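You operate a simulated robot arm through the tools that you are given. There is no shell and no other tool. Be economical: measure what you need, move in short steps, check, and stop when the job is done.

You are at the controls of a simulated two-armed robot. One attempt, no reset.

## Task
Pack the black case by the list card, then shut and latch it.
Fine: the mic and the clip that the card names.

Only the result counts: the job must be done as asked and must still hold three seconds after the hand-in. Knocking over, shifting, dropping, spilling or breaking anything else fails it.

## Robot
Two 7-joint arms with fingered hands on one trunk, on a base that drives. Base frame: it is fixed to the floor where the robot stands at the start and does not move with it; the origin is under the middle of the robot, x ahead of it, y to its left, z up; the surface under the hand at the start is at about z = 0.74. Units: m, rad, N and s.
The left shoulder is at the start at [0.03, 0.182, 1.344], the right one opposite. With the tool pointing down near the work surface each hand reaches from about 0.1 to 0.68 m from the robot's upright axis, wherever it stands, measured 20 degrees to its own side. Places, roughly: black case (19x12x4 cm) [0.5, 0.2, 0.8]; black case lid [0.5, 0.2, 0.8]; case latch [0.5, 0.2, 0.8]; inside of the black case [0.5, 0.2, 0.7]. Payload 3.8 kg a hand.
The TCP of each hand is the grasp point between the finger pads, 0.03 m short of the fingertips. In the tool frame z runs along the fingers and y along their closing line. Largest opening 0.104 m; the body of the gripper starts 0.035 m behind the TCP. The gripper is a hand of 4 fingers: y runs from the thumb to the fingers, the wrist lies at [-0.017, -0.104, -0.178] in the tool frame.
Orientation is told as [roll, pitch, yaw] about the base's x, y, z axes, in that order, counted from this pose: with the fingers straight down and the wrist toward the robot, the tool's x, y and z point along [0, 1, 0], [1, 0, 0] and [0, 0, -1] of the base frame.

## Interface
- The arms move only by the tool apply_moves. It takes "left_series", "right_series" or both (then of equal length, played together; a hand with none holds still); each is a list of rows, each an object of numbers (a shift or turn left out is 0): "ax", "ay", "az": the turn, a rotation vector about the tool's x, y, z in units of 60 degrees (1.0 is 60 degrees); "x", "y", "z": the shift along the tool's x, y, z in units of 150 mm (1.0 is 150 mm). In form: [{"ax": .., "ay": .., "az": .., "x": .., "y": .., "z": ..}, ...]. A call has 1 to 20 rows; each row is the pose to reach, as a shift and turn from the pose commanded when the call began, along the tool's axes at that moment. A call with a number of a shift or a turn outside -1 to 1 is refused whole. Each row takes 0.2 s and may step no farther than 0.05 m and 0.15 rad from the row before; otherwise, the whole call is refused. A pose out of reach is approached as far as the arm can. The call stops where the force on the tool passes 80 N (or 10 N more than at its start, if that is more) or the arm is blocked; 0.2 s more then pass. In this call time passes only in rows, and 0.2 s behind the last. The reply holds the time, the measured pose of the TCP, the force on the tool along the base axes, the opening and the grip force, in the units named above and with some noise, with the torque about the TCP (base axes, N m) and any sound that the robot's microphone picked up.
- Cameras (640 x 400 px; columns grow to the right, rows downward): "scene" is now at [0.0909, 0.0018, 1.5127]; the picture's right is [0.06, -1.00, 0.00], its down [-0.74, -0.05, -0.67] and it looks along [0.67, 0.04, -0.74] (base axes); focal length 257 px, centre (320, 200). "left" rides on the left gripper at [-0.066, -0.09, -0.126] in its tool frame; the picture's right is [-0.78, -0.30, 0.56], its down [0.57, -0.70, 0.42] and it looks along [0.26, 0.65, 0.71] (tool axes); focal length 275 px, centre (320, 200). "right" rides on the right gripper at [0.066, -0.09, -0.126] in its tool frame; the picture's right is [-0.78, 0.30, -0.56], its down [-0.57, -0.70, 0.42] and it looks along [-0.26, 0.65, 0.71] (tool axes); focal length 275 px, centre (320, 200).
- grab_frame(camera): a new picture of that camera. The clock stands still meanwhile.
- slide_trunk(by): slides the trunk up (or, below 0, down) by that many m; the arms and the scene camera ride with it, the base frame stays. It gives what a move gives, with no picture.
- steer(legs): drives the robot by 1 to 6 legs, each [ahead, left, turn to the left] in m, m and rad, along the robot's own axes; the way and the turn of a leg run together, so that a leg with both is an arc; at most 1.5 m and 3.142 rad a leg. The arms and the cameras ride along, it lands a little off, and it stops where it bumps. It gives what a move gives.
- curl_fingers(index, middle, ring, thumb_bend, thumb_turn, hand): sets how far each is bent, from 0 (flat) to 1 (curled in); at 0.3 the hand is open as for a grip, at 0.7 the pads meet at the TCP. One left out holds its place. A second passes; each finger stops where it meets its share of the squeeze, and holds until it gets a number again. It is the only way to open and close the hand. It gives what a move gives, with no picture; readings hold the bend of each and the force on the fingers (four entries, about 0 where the hand has none), thumb and palm. thumb_turn goes from beside the hand (0) to across from the fingers (1), as for a grip.
- turn_head(pan, tilt): turns the head with the scene camera to pan (to the left, within 1.501 rad either way) and tilt (down, from -0.506 to 1.204), counted from straight ahead of the robot. It gives what a move gives.
- locate(camera, pixels): for up to 12 pixels [column, row] of the newest picture of that camera ("zoom" is the newest enlarged one), the place [x, y, z] in the base frame of the surface seen there, good to about 0.003 m, but the place of the scene camera against the robot may be out by one fixed shift of up to 0.018 m in any direction. The clock stands still meanwhile.
- close_up(camera, box): a new picture of the part [left, top, right, bottom] of that camera's present view, enlarged. The clock stands still meanwhile.
- close_job(): hands the job in; it is judged then, once.

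Go step by step. Measure first, check grasps and placings, and put right what went wrong. The budget is 80 turns and 62 pictures, counting those below and the enlarged ones. Unless the task says otherwise, let go and move clear before handing in.

The tools are called after ">>>" as name(argument=value, ...) on one line, values as JSON. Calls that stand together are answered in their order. apply_moves: Moves the arms, as the interface text tells. Its arguments: {"type":"object","properties":{"left_series":{"type":"array"},"right_series":{"type":"array"}},"required":[]} The other tools are called the same way: slide_trunk (by) slides the trunk up or down; curl_fingers (index, middle, ring, thumb_bend, thumb_turn, hand) moves the fingers one by one; steer (legs) drives the base; turn_head (pan, tilt) turns the head that bears the scene camera; grab_frame (camera) takes a picture; locate (camera, pixels) gives the place of the surface under pixels of a picture; close_up (camera, box) takes an enlarged picture of a part of a camera's view; close_job () hands the job in.

At the start:

```text
t: 0.0
left_ee_pos: [0.3657, 0.3016, 1.1034]
left_orientation: [0.0, 0.0, 0.001]
left_wrist_force: [0.1, -0.7, -0.4]
left_moment: [0.0, -0.04, -0.02]
left_width: 0.104
left_finger_force: 0.1
left_shape: jaw
left_bend: [0.3, 0.3, 0.3, 0.3, 0.97]
left_finger forces: [0.1, 0.0, 0.0, 0.0, 0.1, 0.0]
right_ee_pos: [0.5959, -0.161, 1.1432]
right_orientation: [-0.002, -0.001, -0.001]
right_wrist_force: [0.6, 0.4, -0.2]
right_moment: [0.01, -0.01, 0.04]
right_width: 0.1035
right_finger_force: 0.1
right_shape: jaw
right_bend: [0.3, 0.3, 0.3, 0.3, 0.97]
right_finger forces: [0.1, 0.1, 0.0, 0.0, 0.0, 0.0]
trunk travel left (down, up): [-0.494, 0.262]
robot x, y, heading: [0.0013, 0.0029, -0.0]
head pan, tilt: [0.063, 0.833]
```

scene: 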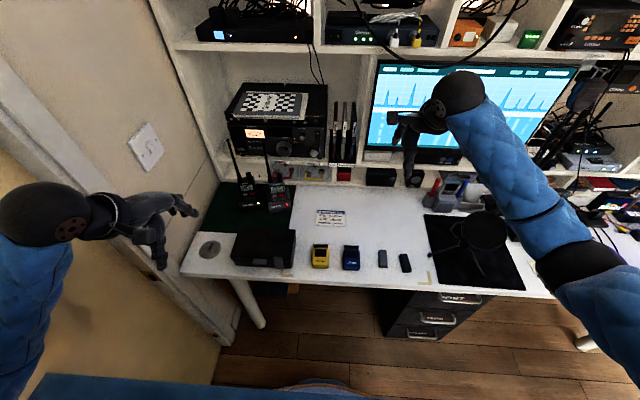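
right: 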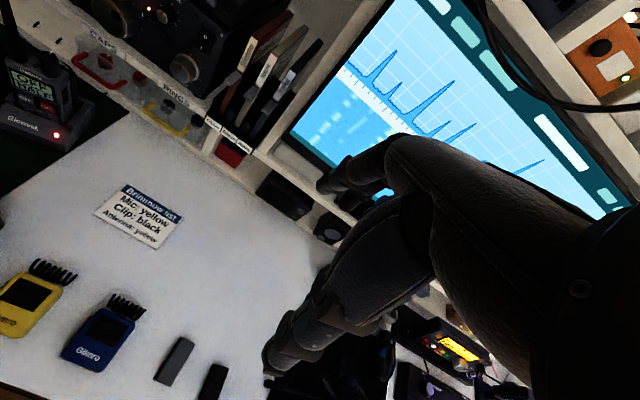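
left: 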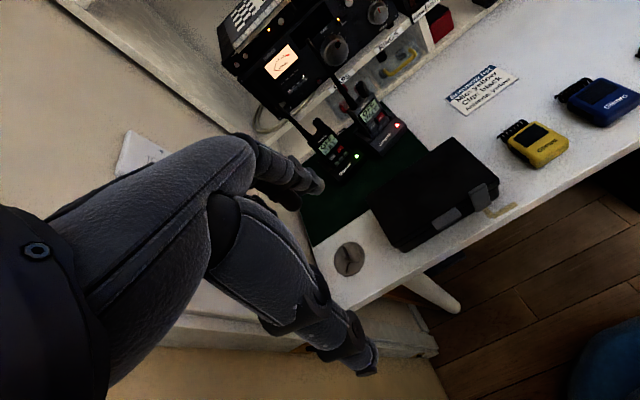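

The card (right picture about 140,215) reads "Mic: yellow, Clip: black, Antenna: yellow?". I'll enlarge it and the objects before doing anything.

>>> close_up(camera="right", box=[80, 170, 200, 260])

>>> close_up(camera="scene", box=[180, 170, 440, 300])

>>> close_up(camera="right", box=[0, 240, 240, 400])

```text
4.44 times, centred on (140, 215) of right
```

zoom: 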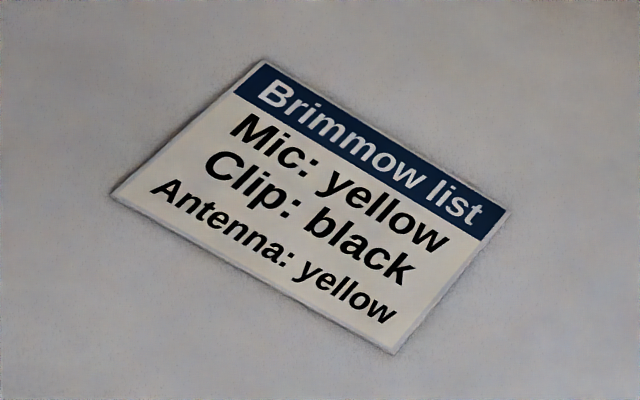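

```text
2.46 times, centred on (310, 235) of scene
```

zoom: 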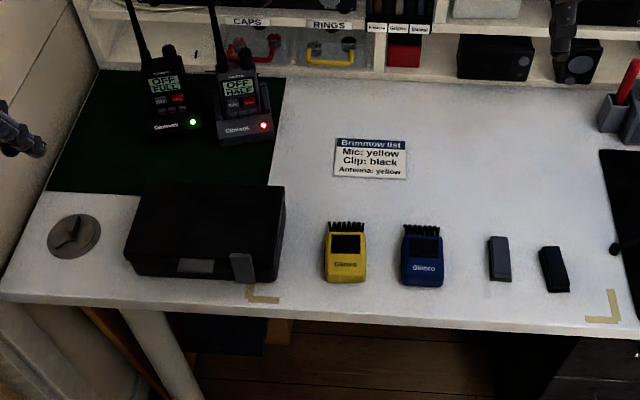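

```text
2.50 times, centred on (120, 320) of right
```

zoom: 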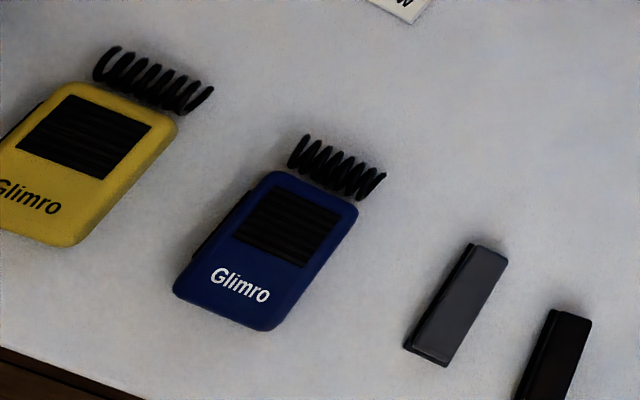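

Card: yellow mic, black clip (antenna not asked for). Next I look at the case and its latch closely and locate its features.

>>> close_up(camera="scene", box=[220, 215, 310, 275])

>>> close_up(camera="left", box=[350, 120, 550, 260])

>>> locate(camera="scene", pixels=[[240, 236], [288, 236], [236, 260], [288, 262], [320, 255], [320, 264], [320, 245], [351, 256], [382, 258], [405, 262], [330, 225], [425, 280]])

```text
6.67 times, centred on (265, 245) of scene
```

zoom: 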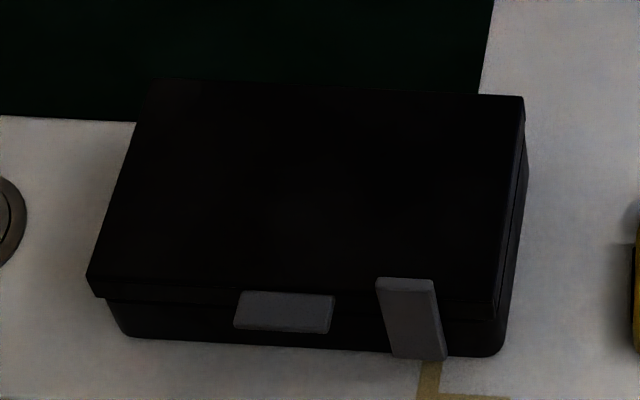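

```text
2.86 times, centred on (450, 190) of left
```

zoom: 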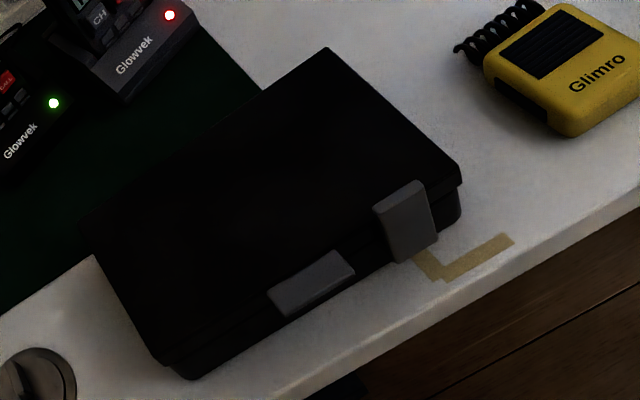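

```text
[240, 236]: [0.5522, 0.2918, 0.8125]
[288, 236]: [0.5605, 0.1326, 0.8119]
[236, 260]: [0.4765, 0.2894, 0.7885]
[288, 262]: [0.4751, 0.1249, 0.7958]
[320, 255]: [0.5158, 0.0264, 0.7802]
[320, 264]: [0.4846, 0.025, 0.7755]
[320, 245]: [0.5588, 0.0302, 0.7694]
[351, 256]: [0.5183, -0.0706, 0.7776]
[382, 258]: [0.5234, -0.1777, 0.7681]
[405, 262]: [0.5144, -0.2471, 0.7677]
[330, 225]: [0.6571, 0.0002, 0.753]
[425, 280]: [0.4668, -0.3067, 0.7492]
```

I'll measure with the left wrist camera (not subject to the scene shift): latch, tab, case corners, table, mic.

>>> locate(camera="left", pixels=[[484, 186], [492, 203], [489, 210], [483, 194], [452, 214], [440, 220], [465, 140], [492, 182], [396, 226], [410, 247], [500, 215], [540, 148]])

>>> locate(camera="zoom", pixels=[[392, 205], [420, 190], [390, 225], [428, 225], [395, 258], [430, 240], [275, 292], [345, 255], [310, 285], [350, 270], [290, 312], [455, 175]])

>>> locate(camera="right", pixels=[[28, 305], [55, 280], [5, 325], [20, 295], [100, 338], [175, 362], [213, 382], [205, 398], [140, 215], [100, 350], [186, 340], [163, 383]])

```text
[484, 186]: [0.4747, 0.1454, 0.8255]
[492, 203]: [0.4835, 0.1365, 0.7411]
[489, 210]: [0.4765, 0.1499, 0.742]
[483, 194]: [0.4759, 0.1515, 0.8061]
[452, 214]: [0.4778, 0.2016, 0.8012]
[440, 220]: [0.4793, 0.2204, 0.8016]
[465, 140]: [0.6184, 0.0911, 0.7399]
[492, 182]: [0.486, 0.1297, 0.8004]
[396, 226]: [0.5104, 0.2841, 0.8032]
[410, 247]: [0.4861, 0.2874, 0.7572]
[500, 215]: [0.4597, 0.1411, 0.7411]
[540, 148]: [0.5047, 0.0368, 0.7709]
```

```text
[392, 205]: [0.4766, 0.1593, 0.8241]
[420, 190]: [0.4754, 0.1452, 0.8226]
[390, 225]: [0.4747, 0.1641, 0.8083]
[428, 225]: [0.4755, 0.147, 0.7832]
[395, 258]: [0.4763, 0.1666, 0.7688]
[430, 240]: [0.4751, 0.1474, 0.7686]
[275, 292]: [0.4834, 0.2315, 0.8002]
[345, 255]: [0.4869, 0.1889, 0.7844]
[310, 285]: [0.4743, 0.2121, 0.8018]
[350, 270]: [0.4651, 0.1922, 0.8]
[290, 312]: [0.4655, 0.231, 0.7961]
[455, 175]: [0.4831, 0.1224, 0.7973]
```

```text
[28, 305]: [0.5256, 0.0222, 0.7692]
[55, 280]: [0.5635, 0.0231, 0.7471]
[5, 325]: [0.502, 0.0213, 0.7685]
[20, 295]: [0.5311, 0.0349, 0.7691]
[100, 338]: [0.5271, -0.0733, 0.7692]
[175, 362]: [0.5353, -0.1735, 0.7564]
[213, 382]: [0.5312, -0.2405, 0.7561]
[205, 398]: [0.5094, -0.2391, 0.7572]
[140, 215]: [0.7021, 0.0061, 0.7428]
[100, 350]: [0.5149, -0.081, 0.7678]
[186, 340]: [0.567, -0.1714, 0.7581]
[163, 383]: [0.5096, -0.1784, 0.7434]
```

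The table is at z≈0.741, case top ≈0.803; the latch plate (y 0.147–0.166) stands at x≈0.475 from z 0.768 to 0.825, and the lid lip is at y 0.19–0.23. I'll bring the left hand nearer to view how the latch works.

>>> apply_moves(left_series=[{"x": -0.2, "z": 0.2}, {"x": -0.4, "z": 0.4}, {"x": -0.6, "z": 0.6}, {"x": -0.8, "z": 0.8}, {"x": -1.0, "z": 1.0}])

>>> grab_frame(camera="left")

```text
t: 1.2
left_ee_pos: [0.3657, 0.1501, 0.953]
left_orientation: [0.0, 0.0, 0.0]
left_wrist_force: [-0.3, 0.1, -0.2]
left_moment: [0.02, 0.0, -0.01]
left_width: 0.1036
left_finger_force: 0.0
left_shape: jaw
left_bend: [0.3, 0.3, 0.3, 0.3, 0.97]
left_finger forces: [0.1, 0.0, 0.0, 0.1, 0.0, 0.0]
right_ee_pos: [0.5946, -0.1611, 1.1427]
right_orientation: [0.0, 0.0, -0.002]
right_wrist_force: [-0.2, -0.2, 0.2]
right_moment: [0.0, -0.01, 0.02]
right_width: 0.1035
right_finger_force: 0.1
right_shape: jaw
right_bend: [0.3, 0.3, 0.3, 0.3, 0.97]
right_finger forces: [0.0, 0.1, 0.0, 0.1, 0.0, 0.0]
trunk travel left (down, up): [-0.494, 0.262]
robot x, y, heading: [0.0002, -0.001, -0.001]
head pan, tilt: [0.063, 0.833]
```

```text
53 pictures are left
```

left: 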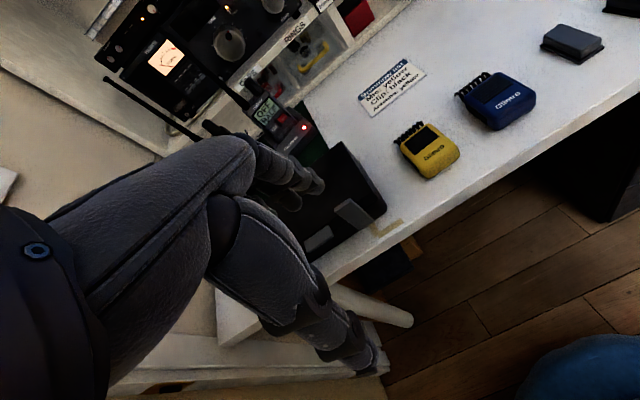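

The latch is visible around (348,215); enlarge it.

>>> close_up(camera="left", box=[290, 170, 410, 260])

>>> locate(camera="zoom", pixels=[[250, 170], [300, 150], [310, 200], [260, 200], [340, 250], [370, 260], [310, 270], [150, 350], [180, 330], [230, 325], [130, 310], [370, 180]])

```text
4.44 times, centred on (350, 215) of left
```

zoom: 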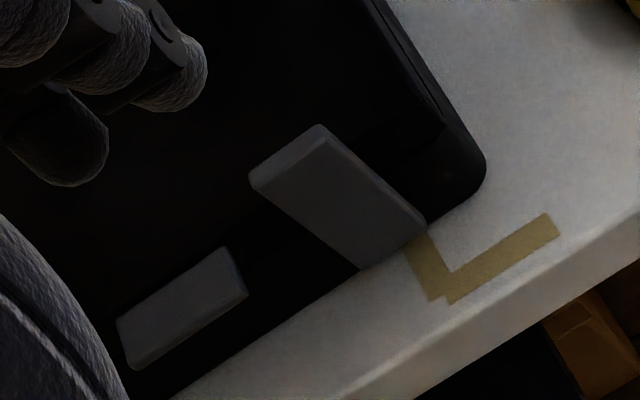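

```text
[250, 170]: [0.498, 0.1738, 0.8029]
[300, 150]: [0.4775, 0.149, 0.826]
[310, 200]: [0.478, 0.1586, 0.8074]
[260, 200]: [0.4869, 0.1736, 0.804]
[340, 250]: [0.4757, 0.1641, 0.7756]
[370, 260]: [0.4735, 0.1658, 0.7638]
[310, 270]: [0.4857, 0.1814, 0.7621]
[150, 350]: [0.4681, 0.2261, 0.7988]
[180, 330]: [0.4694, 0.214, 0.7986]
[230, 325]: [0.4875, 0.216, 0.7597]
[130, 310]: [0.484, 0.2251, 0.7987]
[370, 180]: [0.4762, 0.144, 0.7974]
```

The latch is a 2 cm wide upright plate reaching 2 cm above the lid, in front of it; likely hinged at its foot and to be flipped outward by pulling its top toward the robot. I'll measure my own fingertips in the left view first.

>>> close_up(camera="left", box=[220, 120, 400, 380])

>>> locate(camera="left", pixels=[[318, 188], [300, 185], [322, 180], [295, 205], [370, 365], [355, 355], [280, 160], [305, 170]])

```text
1.54 times, centred on (310, 250) of left
```

zoom: 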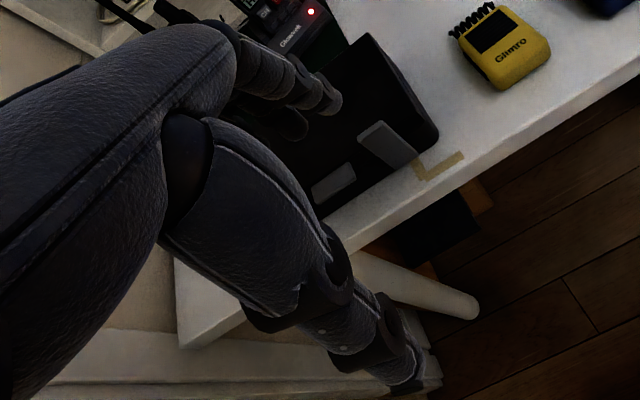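

```text
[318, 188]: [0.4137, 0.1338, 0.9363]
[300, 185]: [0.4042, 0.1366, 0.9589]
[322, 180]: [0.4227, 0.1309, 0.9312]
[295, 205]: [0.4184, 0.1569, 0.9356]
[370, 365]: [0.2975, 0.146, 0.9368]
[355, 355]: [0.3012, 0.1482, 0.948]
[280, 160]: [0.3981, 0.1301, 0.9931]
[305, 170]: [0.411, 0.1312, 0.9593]
```

Index finger inner face sits ≈+0.05 m ahead of the TCP and at y≈−0.01 from it. I'll curl the other fingers away and place the index above and behind the latch plate.

>>> curl_fingers(hand="left", middle=1, ring=1)

>>> apply_moves(left_series=[{"x": 0.03, "y": 0.2, "z": 0.1}, {"x": 0.06, "y": 0.4, "z": 0.25}, {"x": 0.08, "y": 0.55, "z": 0.5}])

>>> close_up(camera="left", box=[220, 120, 400, 280])

>>> close_up(camera="scene", box=[220, 180, 320, 270])

```text
t: 2.2
left_ee_pos: [0.3647, 0.1512, 0.9532]
left_orientation: [0.0, 0.0, 0.001]
left_wrist_force: [-0.2, 0.2, -0.5]
left_moment: [0.02, -0.01, 0.0]
left_width: 0.1043
left_finger_force: 0.0
left_shape: fingers
left_bend: [0.3, 1.0, 1.0, 0.3, 0.97]
left_finger forces: [0.1, 0.0, 0.0, 0.0, 0.0, 0.1]
right_ee_pos: [0.5949, -0.1612, 1.1422]
right_orientation: [0.0, -0.002, -0.001]
right_wrist_force: [-0.2, 0.0, -0.1]
right_moment: [-0.03, -0.01, -0.03]
right_width: 0.1035
right_finger_force: 0.0
right_shape: jaw
right_bend: [0.3, 0.3, 0.3, 0.3, 0.97]
right_finger forces: [0.0, 0.0, 0.0, 0.1, 0.1, 0.0]
trunk travel left (down, up): [-0.494, 0.262]
robot x, y, heading: [0.0012, -0.0026, -0.001]
head pan, tilt: [0.063, 0.833]
```

```text
t: 3.0
left_ee_pos: [0.4503, 0.1636, 0.8782]
left_orientation: [0.0, -0.001, 0.0]
left_wrist_force: [-0.5, 0.3, -1.2]
left_moment: [0.01, 0.0, 0.0]
left_width: 0.1042
left_finger_force: 0.0
left_shape: fingers
left_bend: [0.3, 1.0, 1.0, 0.3, 0.97]
left_finger forces: [0.1, 0.0, 0.0, 0.0, 0.0, 0.0]
right_ee_pos: [0.596, -0.1607, 1.1415]
right_orientation: [0.002, 0.003, 0.001]
right_wrist_force: [0.1, 0.3, 0.3]
right_moment: [-0.02, 0.0, 0.0]
right_width: 0.1037
right_finger_force: 0.0
right_shape: jaw
right_bend: [0.3, 0.3, 0.3, 0.3, 0.97]
right_finger forces: [0.0, 0.0, 0.0, 0.0, 0.1, 0.1]
trunk travel left (down, up): [-0.494, 0.262]
robot x, y, heading: [0.0014, 0.0039, -0.001]
head pan, tilt: [0.063, 0.833]
```

```text
2.50 times, centred on (310, 200) of left
```

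zoom: 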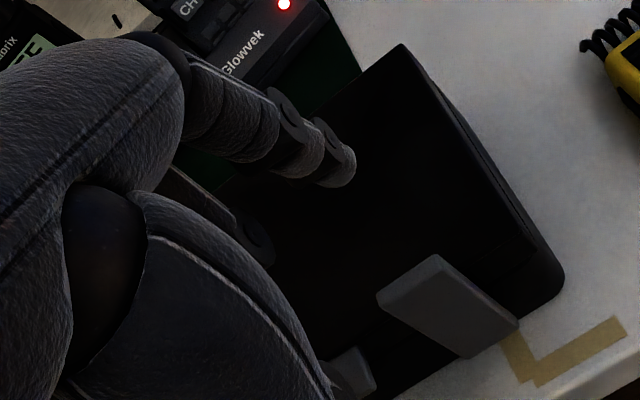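

```text
4.44 times, centred on (270, 225) of scene
```

zoom: 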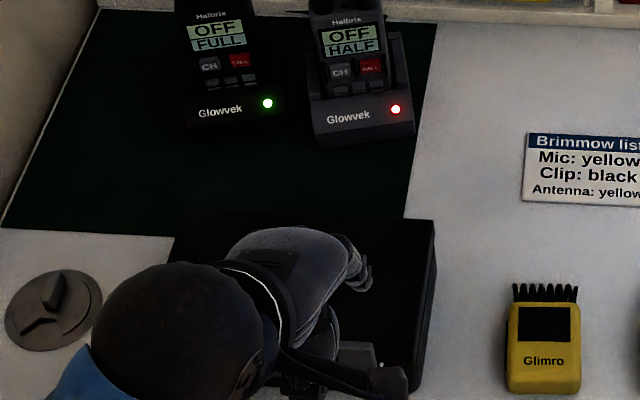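

Fingertip is behind the plate and above the lid. Descend so the tip is ~8 mm above the lid, then pull toward the robot in small steps.

>>> apply_moves(left_series=[{"z": 0.12}, {"z": 0.24}, {"y": -0.06, "z": 0.24}, {"y": -0.12, "z": 0.24}])

>>> close_up(camera="left", box=[220, 120, 420, 280])

```text
t: 4.0
left_ee_pos: [0.4308, 0.1625, 0.8419]
left_orientation: [0.001, -0.001, 0.0]
left_wrist_force: [-0.6, 0.1, -0.2]
left_moment: [-0.01, -0.03, 0.0]
left_width: 0.1046
left_finger_force: 0.1
left_shape: fingers
left_bend: [0.3, 1.0, 1.0, 0.3, 0.97]
left_finger forces: [0.0, 0.0, 0.0, 0.0, 0.0, 0.1]
right_ee_pos: [0.595, -0.1607, 1.1429]
right_orientation: [0.001, 0.0, 0.0]
right_wrist_force: [-0.1, -0.1, -0.9]
right_moment: [-0.01, 0.03, -0.01]
right_width: 0.1038
right_finger_force: 0.0
right_shape: jaw
right_bend: [0.3, 0.3, 0.3, 0.3, 0.97]
right_finger forces: [0.0, 0.0, 0.0, 0.1, 0.0, 0.1]
trunk travel left (down, up): [-0.494, 0.262]
robot x, y, heading: [-0.0015, 0.0005, 0.0]
head pan, tilt: [0.063, 0.833]
```

```text
2.50 times, centred on (320, 200) of left
```

zoom: 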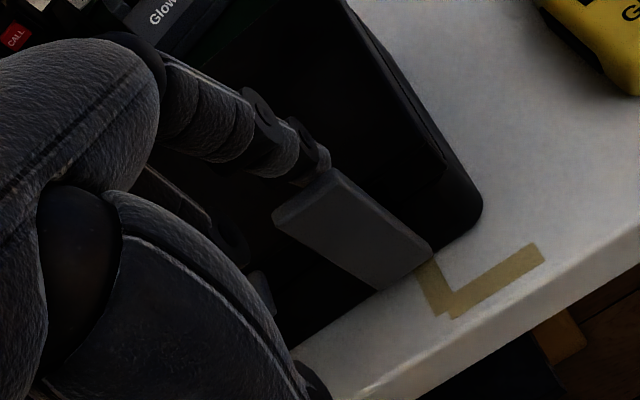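

The index is now directly behind the plate top (zoom 315,170). Continue pulling in small steps while watching the force.

>>> apply_moves(left_series=[{"y": -0.03}, {"y": -0.06}, {"y": -0.1}, {"y": -0.14}])

>>> close_up(camera="left", box=[220, 120, 420, 280])

```text
t: 5.0
left_ee_pos: [0.4109, 0.1637, 0.8429]
left_orientation: [-0.001, 0.001, 0.001]
left_wrist_force: [-0.3, -0.4, -0.3]
left_moment: [0.0, 0.02, 0.01]
left_width: 0.1044
left_finger_force: 0.0
left_shape: fingers
left_bend: [0.3, 1.0, 1.0, 0.3, 0.97]
left_finger forces: [0.1, 0.0, 0.1, 0.0, 0.0, 0.1]
right_ee_pos: [0.5949, -0.1605, 1.1434]
right_orientation: [0.0, 0.002, 0.0]
right_wrist_force: [0.4, -0.7, -0.4]
right_moment: [-0.03, 0.0, -0.02]
right_width: 0.1039
right_finger_force: 0.1
right_shape: jaw
right_bend: [0.3, 0.3, 0.3, 0.3, 0.97]
right_finger forces: [0.1, 0.1, 0.0, 0.0, 0.0, 0.0]
trunk travel left (down, up): [-0.494, 0.262]
robot x, y, heading: [-0.0029, -0.0027, 0.002]
head pan, tilt: [0.063, 0.833]
```

```text
2.50 times, centred on (320, 200) of left
```

zoom: 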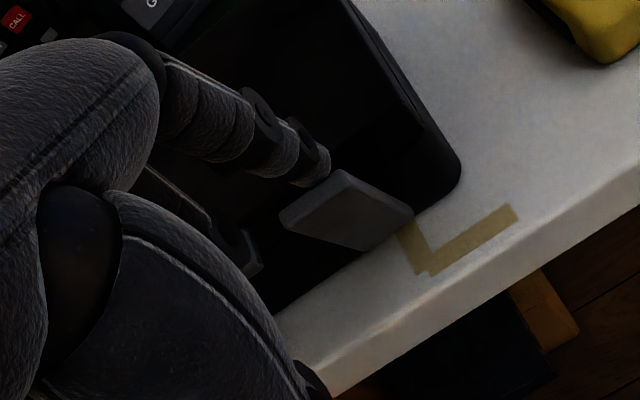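

The plate is tilting outward with almost no force, hinged at its foot. Continue pulling and lowering.

>>> apply_moves(left_series=[{"y": -0.05}, {"y": -0.1, "z": 0.03}, {"y": -0.15, "z": 0.07}, {"y": -0.22, "z": 0.12}, {"y": -0.3, "z": 0.16}])

>>> close_up(camera="left", box=[220, 120, 420, 280])

```text
t: 6.2
left_ee_pos: [0.3657, 0.1639, 0.8195]
left_orientation: [0.0, -0.001, 0.001]
left_wrist_force: [0.4, 0.2, -0.5]
left_moment: [0.01, -0.01, 0.02]
left_width: 0.1045
left_finger_force: 0.2
left_shape: fingers
left_bend: [0.3, 1.0, 1.0, 0.3, 0.97]
left_finger forces: [0.0, 0.1, 0.0, 0.0, 0.0, 0.0]
right_ee_pos: [0.5957, -0.1599, 1.1438]
right_orientation: [0.001, 0.002, -0.003]
right_wrist_force: [0.0, 0.4, 0.2]
right_moment: [-0.04, -0.02, -0.03]
right_width: 0.1039
right_finger_force: 0.0
right_shape: jaw
right_bend: [0.3, 0.3, 0.3, 0.3, 0.97]
right_finger forces: [0.0, 0.0, 0.1, 0.0, 0.0, 0.1]
trunk travel left (down, up): [-0.494, 0.262]
robot x, y, heading: [-0.0017, 0.0009, -0.001]
head pan, tilt: [0.063, 0.833]
```

```text
2.50 times, centred on (320, 200) of left
```

zoom: 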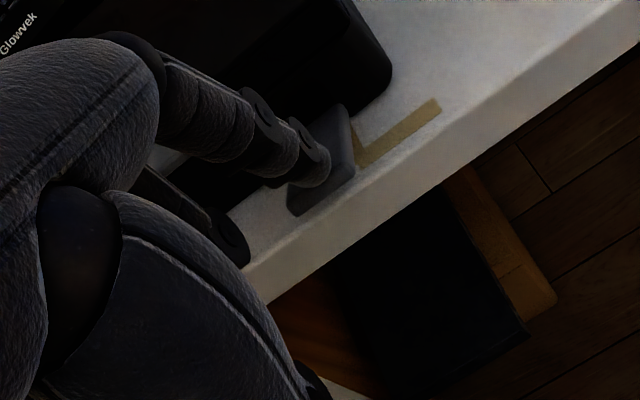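

Latch is flipped down (zoom 320,165 horizontal). Back off, straighten the index, and see its geometry for hooking under the lid lip.

>>> apply_moves(left_series=[{"z": -0.15}, {"y": -0.3, "z": -0.3}, {"y": -0.5, "z": -0.3}])

>>> curl_fingers(hand="left", index=0, thumb_turn=0)

>>> grab_frame(camera="left")

>>> close_up(camera="scene", box=[200, 200, 320, 290])

```text
refused: row 2 steps farther than a row can; nothing moved
```

```text
t: 7.2
left_ee_pos: [0.365, 0.164, 0.819]
left_orientation: [0.0, 0.0, 0.001]
left_wrist_force: [-0.9, -1.3, -0.4]
left_moment: [-0.01, 0.02, -0.02]
left_width: 0.1495
left_finger_force: 0.1
left_shape: fingers
left_bend: [0.0, 1.0, 1.0, 0.3, 0.0]
left_finger forces: [0.0, 0.1, 0.0, 0.1, 0.0, 0.0]
right_ee_pos: [0.5951, -0.161, 1.1427]
right_orientation: [-0.001, -0.001, 0.001]
right_wrist_force: [0.1, -0.1, -0.1]
right_moment: [-0.02, 0.03, 0.01]
right_width: 0.1037
right_finger_force: 0.0
right_shape: jaw
right_bend: [0.3, 0.3, 0.3, 0.3, 0.97]
right_finger forces: [0.0, 0.0, 0.0, 0.0, 0.0, 0.1]
trunk travel left (down, up): [-0.494, 0.262]
robot x, y, heading: [0.0023, -0.0001, -0.005]
head pan, tilt: [0.063, 0.833]
```

```text
45 pictures are left
```

left: 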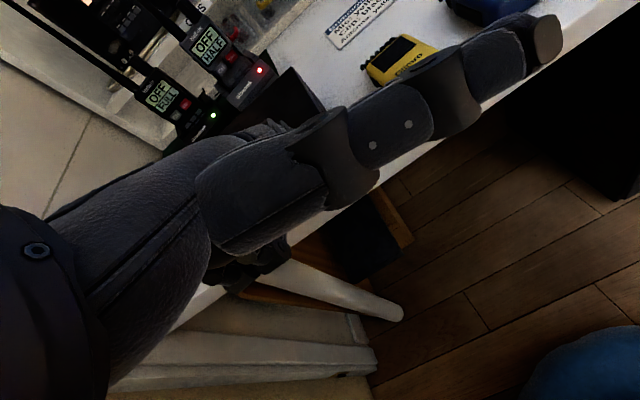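

```text
4.44 times, centred on (260, 245) of scene
```

zoom: 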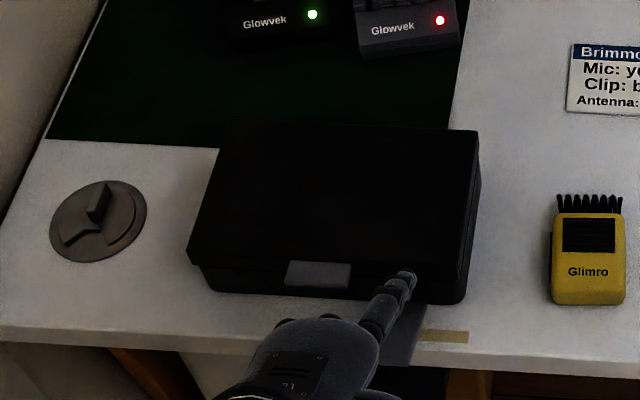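

The thumb now lies beside the hand; the index tip shows in the scene zoom at (405,275). Locate it, plus lip reference points in the same view.

>>> locate(camera="zoom", pixels=[[407, 273], [400, 285], [375, 310], [318, 268], [318, 283], [292, 268], [348, 270], [407, 345], [400, 355], [340, 340], [380, 350], [290, 345]])

```text
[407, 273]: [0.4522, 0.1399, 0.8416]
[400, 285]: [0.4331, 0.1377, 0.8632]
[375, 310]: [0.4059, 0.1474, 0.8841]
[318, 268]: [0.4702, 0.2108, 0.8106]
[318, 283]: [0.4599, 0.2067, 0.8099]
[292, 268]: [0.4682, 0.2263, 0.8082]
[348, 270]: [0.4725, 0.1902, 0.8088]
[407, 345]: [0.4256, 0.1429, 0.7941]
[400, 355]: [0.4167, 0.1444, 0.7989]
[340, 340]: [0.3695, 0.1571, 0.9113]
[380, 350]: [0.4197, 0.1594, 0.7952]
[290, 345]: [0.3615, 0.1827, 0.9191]
```

The straightened index points ~42° forward-down, tip ≈ TCP+(0.09,−0.022,+0.007). Without tilting, I'll bring it in front of and below the lid lip (y≈0.21).

>>> apply_moves(left_series=[{"y": -0.1, "z": -0.1}, {"y": -0.25, "z": -0.1}, {"x": 0.25, "y": -0.25}, {"x": 0.453, "y": -0.2, "z": 0.2}, {"x": 0.453, "y": -0.2, "z": 0.36}])

>>> close_up(camera="scene", box=[200, 200, 320, 290])

>>> close_up(camera="left", box=[190, 60, 390, 200])

```text
t: 8.4
left_ee_pos: [0.3367, 0.2311, 0.7616]
left_orientation: [-0.001, 0.0, -0.001]
left_wrist_force: [0.1, -2.2, -0.4]
left_moment: [0.0, -0.01, 0.01]
left_width: 0.1492
left_finger_force: 0.0
left_shape: fingers
left_bend: [0.0, 1.0, 1.0, 0.3, 0.0]
left_finger forces: [0.1, 0.1, 0.0, 0.0, 0.1, 0.0]
right_ee_pos: [0.5944, -0.1609, 1.1418]
right_orientation: [0.001, 0.001, 0.0]
right_wrist_force: [-0.1, -1.0, -0.1]
right_moment: [-0.01, 0.01, 0.02]
right_width: 0.1036
right_finger_force: 0.1
right_shape: jaw
right_bend: [0.3, 0.3, 0.3, 0.3, 0.97]
right_finger forces: [0.1, 0.0, 0.1, 0.0, 0.1, 0.0]
trunk travel left (down, up): [-0.494, 0.262]
robot x, y, heading: [-0.0042, -0.002, -0.004]
head pan, tilt: [0.063, 0.833]
```

```text
4.44 times, centred on (260, 245) of scene
```

zoom: 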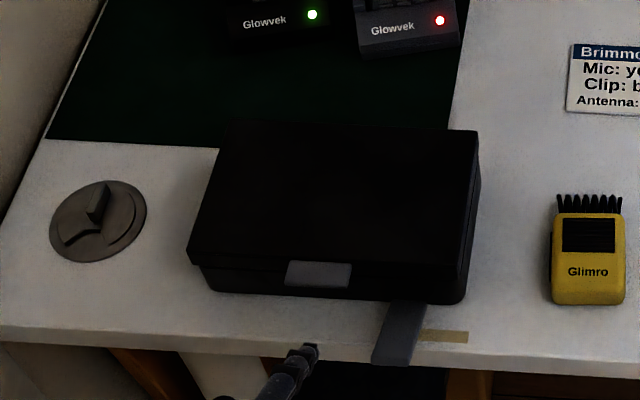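

```text
2.86 times, centred on (290, 130) of left
```

zoom: 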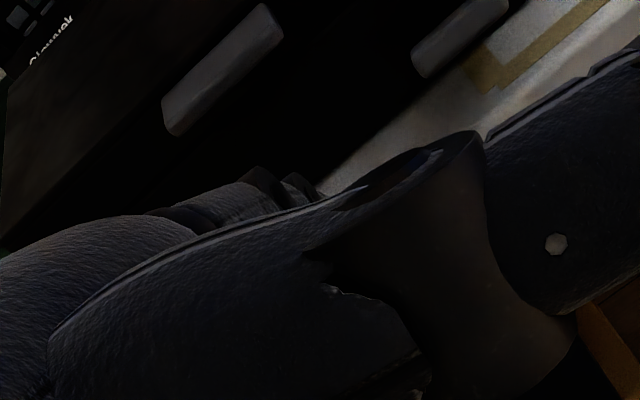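

Tip (zoom 308,348) lines up with the lip (318,275). Advance under the lip to the wall.

>>> apply_moves(left_series=[{"y": 0.12}, {"y": 0.22}, {"y": 0.3}, {"y": 0.34}])

>>> close_up(camera="scene", box=[200, 200, 320, 290])

```text
t: 9.4
left_ee_pos: [0.3858, 0.2311, 0.7632]
left_orientation: [-0.002, 0.001, 0.002]
left_wrist_force: [-5.0, -0.3, 1.2]
left_moment: [0.0, -0.11, -0.08]
left_width: 0.149
left_finger_force: 2.4
left_shape: fingers
left_bend: [0.01, 1.0, 1.0, 0.3, 0.0]
left_finger forces: [5.0, 0.1, 0.0, 0.1, 0.0, 0.1]
right_ee_pos: [0.5948, -0.1606, 1.1433]
right_orientation: [0.0, 0.001, 0.0]
right_wrist_force: [0.2, -0.5, -0.6]
right_moment: [0.01, -0.02, 0.03]
right_width: 0.1039
right_finger_force: 0.0
right_shape: jaw
right_bend: [0.3, 0.3, 0.3, 0.3, 0.97]
right_finger forces: [0.1, 0.1, 0.1, 0.0, 0.0, 0.1]
trunk travel left (down, up): [-0.494, 0.262]
robot x, y, heading: [0.0028, 0.0009, 0.0]
head pan, tilt: [0.063, 0.833]
```

```text
4.44 times, centred on (260, 245) of scene
```

zoom: 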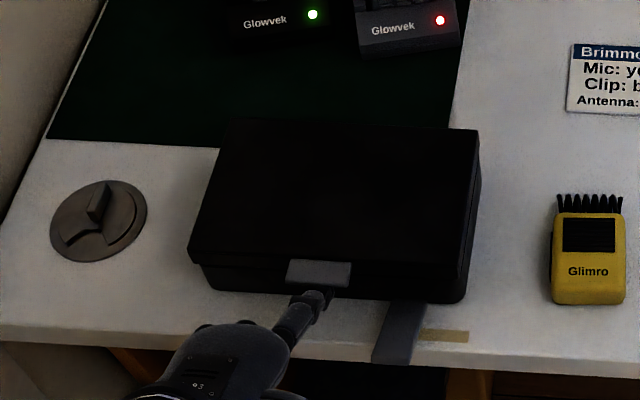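

The tip is under the lip, touching the wall with 5 N. Relax slightly and lift along the lid's arc, first partway.

>>> apply_moves(left_series=[{"y": -0.03}, {"y": -0.03, "z": -0.06}, {"y": -0.03, "z": -0.12}, {"y": -0.03, "z": -0.2}, {"y": -0.02, "z": -0.3}, {"y": 0.02, "z": -0.4}])

>>> close_up(camera="scene", box=[200, 190, 320, 290])

```text
t: 10.8
left_ee_pos: [0.3894, 0.2311, 0.8253]
left_orientation: [0.001, 0.0, 0.0]
left_wrist_force: [-2.0, -0.5, -1.3]
left_moment: [0.05, 0.19, -0.06]
left_width: 0.1486
left_finger_force: 1.2
left_shape: fingers
left_bend: [0.02, 1.0, 1.0, 0.3, 0.0]
left_finger forces: [3.0, 0.1, 0.1, 0.0, 0.0, 0.0]
right_ee_pos: [0.5952, -0.1611, 1.1422]
right_orientation: [0.0, 0.001, -0.001]
right_wrist_force: [-0.2, -0.1, 0.3]
right_moment: [0.02, 0.03, 0.02]
right_width: 0.1038
right_finger_force: 0.2
right_shape: jaw
right_bend: [0.3, 0.3, 0.3, 0.3, 0.97]
right_finger forces: [0.0, 0.0, 0.1, 0.1, 0.0, 0.1]
trunk travel left (down, up): [-0.494, 0.262]
robot x, y, heading: [0.0034, 0.001, -0.001]
head pan, tilt: [0.063, 0.833]
```

```text
4.00 times, centred on (260, 240) of scene
```

zoom: 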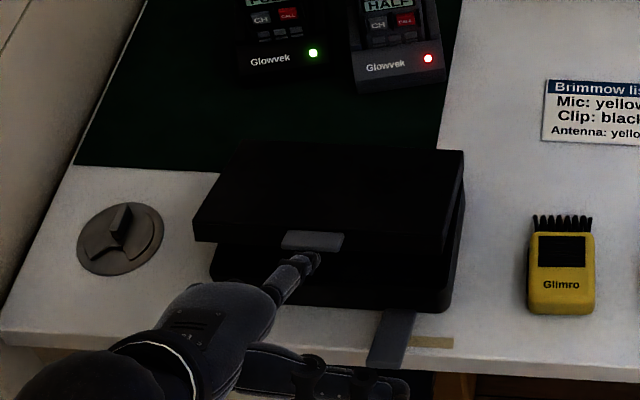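

Lid is opening. Continue along the arc to nearly upright.

>>> apply_moves(left_series=[{"y": 0.08, "z": -0.11}, {"y": 0.17, "z": -0.21}, {"y": 0.28, "z": -0.29}, {"y": 0.4, "z": -0.36}, {"y": 0.53, "z": -0.41}, {"y": 0.66, "z": -0.43}])

>>> close_up(camera="scene", box=[200, 160, 340, 290])

```text
t: 12.2
left_ee_pos: [0.4897, 0.2316, 0.8895]
left_orientation: [0.0, -0.004, -0.001]
left_wrist_force: [-2.7, 1.4, 6.5]
left_moment: [-0.12, -0.63, 0.08]
left_width: 0.1501
left_finger_force: 3.1
left_shape: fingers
left_bend: [0.0, 1.0, 1.0, 0.3, 0.0]
left_finger forces: [6.8, 0.0, 0.0, 0.0, 0.0, 0.0]
right_ee_pos: [0.5955, -0.1605, 1.1435]
right_orientation: [0.001, 0.0, 0.0]
right_wrist_force: [1.1, -0.9, 0.2]
right_moment: [-0.01, 0.0, 0.01]
right_width: 0.1038
right_finger_force: 0.1
right_shape: jaw
right_bend: [0.3, 0.3, 0.3, 0.3, 0.97]
right_finger forces: [0.0, 0.0, 0.0, 0.0, 0.0, 0.1]
trunk travel left (down, up): [-0.494, 0.262]
robot x, y, heading: [-0.0037, 0.001, -0.003]
head pan, tilt: [0.063, 0.833]
```

```text
3.08 times, centred on (270, 225) of scene
```

zoom: 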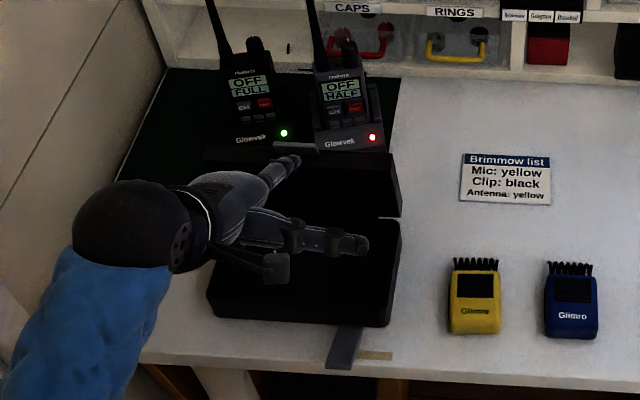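

Lid is close to upright (its lip at zoom 300,147). Push a little further and watch.

>>> apply_moves(left_series=[{"y": 0.03, "z": -0.04}, {"y": 0.1, "z": -0.06}, {"y": 0.18, "z": -0.06}])

>>> close_up(camera="scene", box=[200, 160, 340, 290])

```text
t: 13.0
left_ee_pos: [0.5151, 0.2317, 0.8974]
left_orientation: [0.0, 0.003, 0.001]
left_wrist_force: [-0.5, -0.6, 1.3]
left_moment: [-0.06, -0.08, -0.04]
left_width: 0.1494
left_finger_force: 0.3
left_shape: fingers
left_bend: [0.0, 1.0, 1.0, 0.3, 0.0]
left_finger forces: [1.7, 0.1, 0.0, 0.1, 0.0, 0.1]
right_ee_pos: [0.5948, -0.1597, 1.1428]
right_orientation: [0.0, 0.0, 0.001]
right_wrist_force: [-0.1, 0.0, 0.6]
right_moment: [0.0, 0.01, 0.04]
right_width: 0.1039
right_finger_force: 0.0
right_shape: jaw
right_bend: [0.3, 0.3, 0.3, 0.3, 0.97]
right_finger forces: [0.0, 0.0, 0.0, 0.1, 0.1, 0.1]
trunk travel left (down, up): [-0.494, 0.262]
robot x, y, heading: [-0.0019, 0.0008, 0.0]
head pan, tilt: [0.063, 0.833]
```

```text
3.08 times, centred on (270, 225) of scene
```

zoom: 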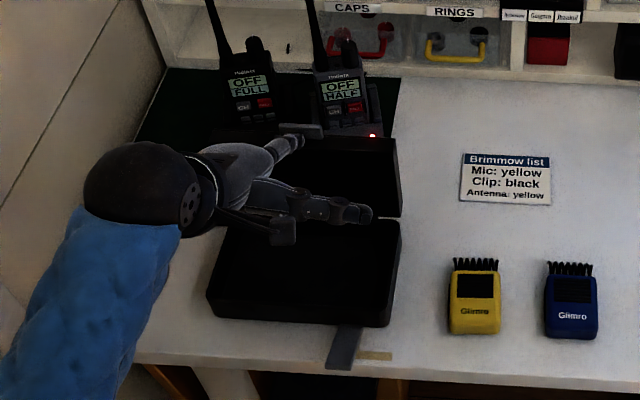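

Lid looks at about vertical. Measure its inclination.

>>> locate(camera="zoom", pixels=[[370, 145], [370, 165], [370, 185], [385, 195], [392, 138], [392, 215], [310, 130], [350, 250], [350, 290], [350, 320], [250, 290], [390, 240]])

```text
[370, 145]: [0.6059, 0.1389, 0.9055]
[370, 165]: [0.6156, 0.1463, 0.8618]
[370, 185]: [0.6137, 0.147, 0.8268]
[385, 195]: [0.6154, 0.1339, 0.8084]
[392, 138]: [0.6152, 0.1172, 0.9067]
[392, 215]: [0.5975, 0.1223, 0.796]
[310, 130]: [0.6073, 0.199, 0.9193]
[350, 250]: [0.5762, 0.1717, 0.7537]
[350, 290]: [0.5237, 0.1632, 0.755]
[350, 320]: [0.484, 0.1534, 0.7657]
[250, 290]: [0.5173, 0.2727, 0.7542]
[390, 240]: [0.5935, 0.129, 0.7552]
```

The lid is exactly about vertical (inner face x≈0.615 from z 0.81 to 0.86). Push 2–3 cm further to rest past vertical.

>>> apply_moves(left_series=[{"y": 0.06}, {"y": 0.12}, {"y": 0.18}])

>>> close_up(camera="scene", box=[200, 160, 340, 290])

>>> locate(camera="zoom", pixels=[[370, 145], [370, 165], [370, 185], [385, 195], [392, 138], [300, 128]])

```text
t: 13.8
left_ee_pos: [0.5428, 0.2315, 0.8981]
left_orientation: [0.001, 0.001, 0.0]
left_wrist_force: [-1.1, 0.6, 0.1]
left_moment: [-0.02, 0.02, 0.0]
left_width: 0.1493
left_finger_force: 1.2
left_shape: fingers
left_bend: [0.0, 1.0, 1.0, 0.3, 0.0]
left_finger forces: [0.7, 0.0, 0.1, 0.0, 0.0, 0.0]
right_ee_pos: [0.5952, -0.1608, 1.1429]
right_orientation: [0.0, -0.001, -0.001]
right_wrist_force: [-0.7, 0.0, -0.3]
right_moment: [0.02, -0.01, 0.03]
right_width: 0.1038
right_finger_force: 0.1
right_shape: jaw
right_bend: [0.3, 0.3, 0.3, 0.3, 0.97]
right_finger forces: [0.0, 0.0, 0.0, 0.0, 0.0, 0.0]
trunk travel left (down, up): [-0.494, 0.262]
robot x, y, heading: [0.0004, -0.0017, 0.001]
head pan, tilt: [0.063, 0.833]
```

```text
3.08 times, centred on (270, 225) of scene
```

zoom: 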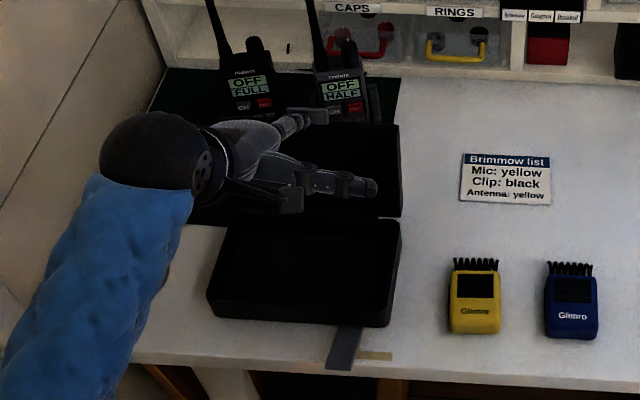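

```text
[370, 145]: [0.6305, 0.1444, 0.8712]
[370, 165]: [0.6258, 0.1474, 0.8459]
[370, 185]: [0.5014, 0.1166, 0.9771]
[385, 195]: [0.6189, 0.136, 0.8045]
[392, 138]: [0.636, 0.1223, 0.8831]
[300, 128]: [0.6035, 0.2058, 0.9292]
```

Lid leans back ~11° past vertical. Withdraw the hand and check that it stays and the radios are untouched.

>>> apply_moves(left_series=[{"y": -0.15}, {"y": -0.4, "z": -0.1}, {"y": -0.6, "z": -0.25}, {"y": -0.8, "z": -0.45}, {"y": -0.95, "z": -0.7}])

>>> close_up(camera="scene", box=[180, 150, 340, 290])

>>> locate(camera="zoom", pixels=[[300, 210], [300, 180], [300, 160], [300, 145], [330, 300], [200, 300], [330, 230], [220, 230], [360, 240], [205, 335], [360, 340], [300, 350]])

```text
t: 15.0
left_ee_pos: [0.3984, 0.2301, 1.0029]
left_orientation: [0.0, 0.001, 0.0]
left_wrist_force: [1.6, -0.7, 0.7]
left_moment: [0.0, -0.02, 0.01]
left_width: 0.1496
left_finger_force: 0.0
left_shape: fingers
left_bend: [0.0, 1.0, 1.0, 0.3, 0.0]
left_finger forces: [0.1, 0.0, 0.0, 0.0, 0.0, 0.0]
right_ee_pos: [0.593, -0.1611, 1.1425]
right_orientation: [0.0, 0.0, 0.001]
right_wrist_force: [-0.7, -0.1, -0.2]
right_moment: [-0.01, 0.02, 0.0]
right_width: 0.1035
right_finger_force: 0.0
right_shape: jaw
right_bend: [0.3, 0.3, 0.3, 0.3, 0.97]
right_finger forces: [0.1, 0.0, 0.0, 0.0, 0.0, 0.0]
trunk travel left (down, up): [-0.494, 0.262]
robot x, y, heading: [-0.0009, 0.0017, -0.003]
head pan, tilt: [0.063, 0.833]
```

```text
2.86 times, centred on (260, 220) of scene
```

zoom: 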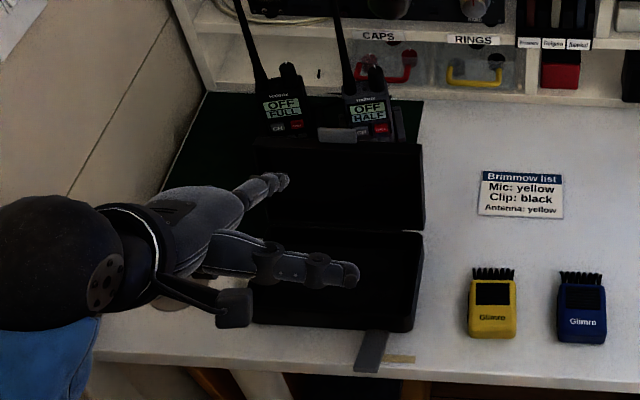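

```text
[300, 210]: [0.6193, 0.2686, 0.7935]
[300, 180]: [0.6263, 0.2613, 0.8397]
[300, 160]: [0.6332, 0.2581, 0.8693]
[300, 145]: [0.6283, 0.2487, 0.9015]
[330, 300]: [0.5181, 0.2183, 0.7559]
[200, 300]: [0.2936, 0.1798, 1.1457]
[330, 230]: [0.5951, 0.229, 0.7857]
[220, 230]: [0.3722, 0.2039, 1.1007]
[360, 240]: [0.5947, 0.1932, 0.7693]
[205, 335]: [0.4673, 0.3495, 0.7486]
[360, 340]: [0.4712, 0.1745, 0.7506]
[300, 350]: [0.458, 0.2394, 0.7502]
```

The lid stays open on its own. Now measure the mic and clip precisely.

>>> close_up(camera="right", box=[0, 240, 240, 400])

>>> locate(camera="zoom", pixels=[[88, 92], [168, 130], [72, 238], [5, 215], [20, 150], [125, 190], [65, 120], [105, 70], [205, 95], [560, 315], [585, 325], [540, 390]])

>>> close_up(camera="scene", box=[300, 230, 430, 290])

>>> locate(camera="zoom", pixels=[[58, 140], [140, 140], [62, 178], [135, 178], [100, 80], [100, 110], [495, 125], [535, 125], [505, 195], [545, 195], [520, 160], [585, 160]])

```text
2.50 times, centred on (120, 320) of right
```

zoom: 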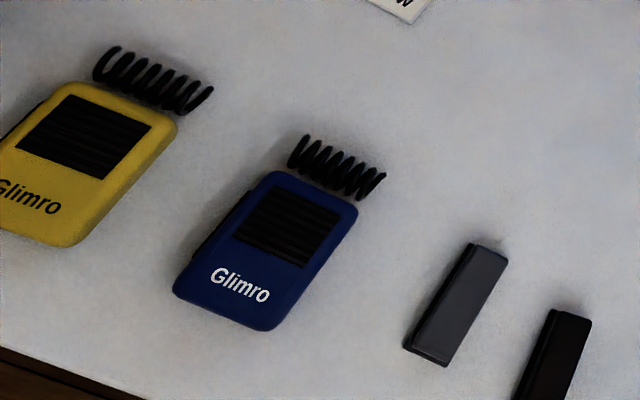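

```text
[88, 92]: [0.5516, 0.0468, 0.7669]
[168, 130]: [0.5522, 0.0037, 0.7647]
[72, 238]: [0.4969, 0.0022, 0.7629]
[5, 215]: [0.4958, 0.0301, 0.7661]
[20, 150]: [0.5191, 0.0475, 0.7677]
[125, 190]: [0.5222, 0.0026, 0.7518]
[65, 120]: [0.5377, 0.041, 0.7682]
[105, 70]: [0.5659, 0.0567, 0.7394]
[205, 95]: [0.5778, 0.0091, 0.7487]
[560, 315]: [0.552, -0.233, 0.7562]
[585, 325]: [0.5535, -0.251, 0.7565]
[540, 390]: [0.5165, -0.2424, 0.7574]
```

```text
4.92 times, centred on (365, 260) of scene
```

zoom: 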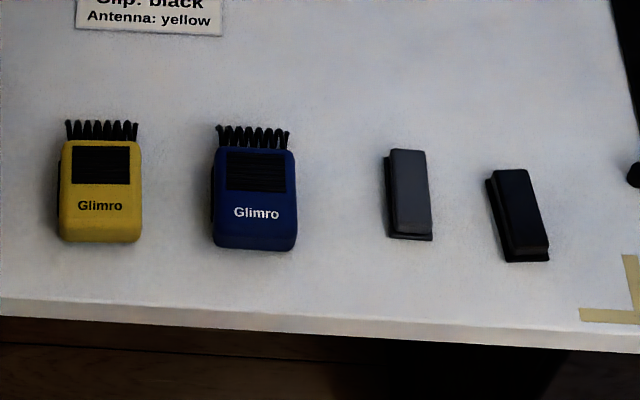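

```text
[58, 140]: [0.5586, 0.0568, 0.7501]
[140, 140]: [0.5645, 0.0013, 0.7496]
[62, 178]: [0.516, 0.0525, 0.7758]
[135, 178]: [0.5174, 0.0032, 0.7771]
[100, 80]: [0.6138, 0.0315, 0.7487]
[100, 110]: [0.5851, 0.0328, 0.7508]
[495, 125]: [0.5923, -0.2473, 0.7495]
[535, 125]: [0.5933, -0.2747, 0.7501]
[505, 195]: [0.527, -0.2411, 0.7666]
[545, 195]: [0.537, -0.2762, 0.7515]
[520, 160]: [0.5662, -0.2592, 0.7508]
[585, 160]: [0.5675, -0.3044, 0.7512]
```

Mic body: x 0.492–0.556, y 0.001–0.050, top 0.768, spring beyond. I'll use the right hand, yawed +90°, to straddle its 5 cm width; first move above it.

>>> apply_moves(right_series=[{"az": -0.1425, "x": 0.12, "y": -0.07, "z": 0.1}, {"az": -0.285, "x": 0.25, "y": -0.14, "z": 0.2}, {"az": -0.4275, "x": 0.38, "y": -0.21, "z": 0.3}, {"az": -0.57, "x": 0.51, "y": -0.28, "z": 0.4}, {"az": -0.7125, "x": 0.64, "y": -0.35, "z": 0.52}, {"az": -0.855, "x": 0.77, "y": -0.42, "z": 0.66}, {"az": -0.9975, "x": 0.9, "y": -0.48, "z": 0.8}])

>>> apply_moves(right_series=[{"az": -0.125, "x": 0.04, "y": 0.07, "z": 0.2}, {"az": -0.25, "x": 0.08, "y": 0.15, "z": 0.4}, {"az": -0.375, "x": 0.13, "y": 0.22, "z": 0.6}, {"az": -0.5, "x": 0.172, "y": 0.297, "z": 0.8}])

>>> grab_frame(camera="right")

>>> grab_frame(camera="scene")

```text
t: 16.6
left_ee_pos: [0.3998, 0.2296, 1.0015]
left_orientation: [0.0, 0.0, -0.001]
left_wrist_force: [0.0, 0.6, 0.2]
left_moment: [-0.01, 0.0, 0.01]
left_width: 0.1495
left_finger_force: 0.2
left_shape: fingers
left_bend: [0.0, 1.0, 1.0, 0.3, 0.0]
left_finger forces: [0.1, 0.0, 0.0, 0.0, 0.0, 0.0]
right_ee_pos: [0.5232, -0.0252, 1.022]
right_orientation: [0.001, 0.0, 1.047]
right_wrist_force: [-0.4, -0.6, -0.6]
right_moment: [-0.01, 0.01, 0.0]
right_width: 0.1037
right_finger_force: 0.0
right_shape: jaw
right_bend: [0.3, 0.3, 0.3, 0.3, 0.97]
right_finger forces: [0.0, 0.0, 0.1, 0.1, 0.1, 0.0]
trunk travel left (down, up): [-0.494, 0.262]
robot x, y, heading: [0.0023, 0.0001, -0.0]
head pan, tilt: [0.063, 0.833]
```

```text
t: 17.6
left_ee_pos: [0.4001, 0.2301, 1.0019]
left_orientation: [0.0, 0.002, -0.002]
left_wrist_force: [0.1, 0.7, -0.9]
left_moment: [-0.03, 0.04, -0.02]
left_width: 0.1494
left_finger_force: 0.0
left_shape: fingers
left_bend: [0.0, 1.0, 1.0, 0.3, 0.0]
left_finger forces: [0.1, 0.0, 0.1, 0.0, 0.0, 0.0]
right_ee_pos: [0.5234, 0.0269, 0.9037]
right_orientation: [0.0, 0.001, 1.57]
right_wrist_force: [0.9, 0.0, 0.6]
right_moment: [0.01, 0.03, 0.01]
right_width: 0.1037
right_finger_force: 0.1
right_shape: jaw
right_bend: [0.3, 0.3, 0.3, 0.3, 0.97]
right_finger forces: [0.0, 0.1, 0.0, 0.0, 0.0, 0.1]
trunk travel left (down, up): [-0.494, 0.262]
robot x, y, heading: [-0.0016, -0.003, 0.001]
head pan, tilt: [0.063, 0.833]
```

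```text
33 pictures are left
```

right: 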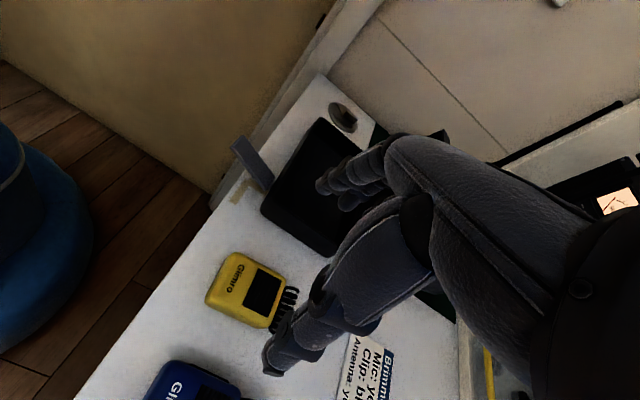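

```text
32 pictures are left
```

scene: 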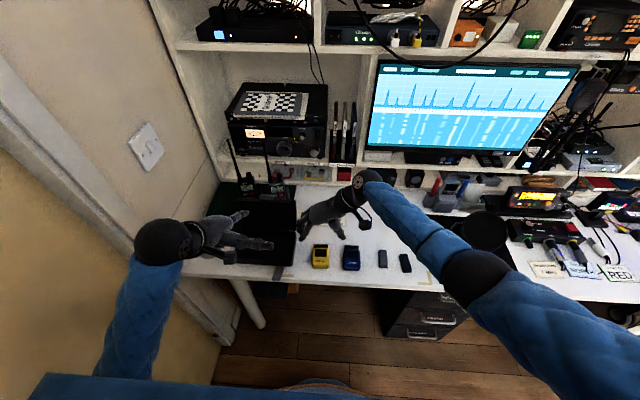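

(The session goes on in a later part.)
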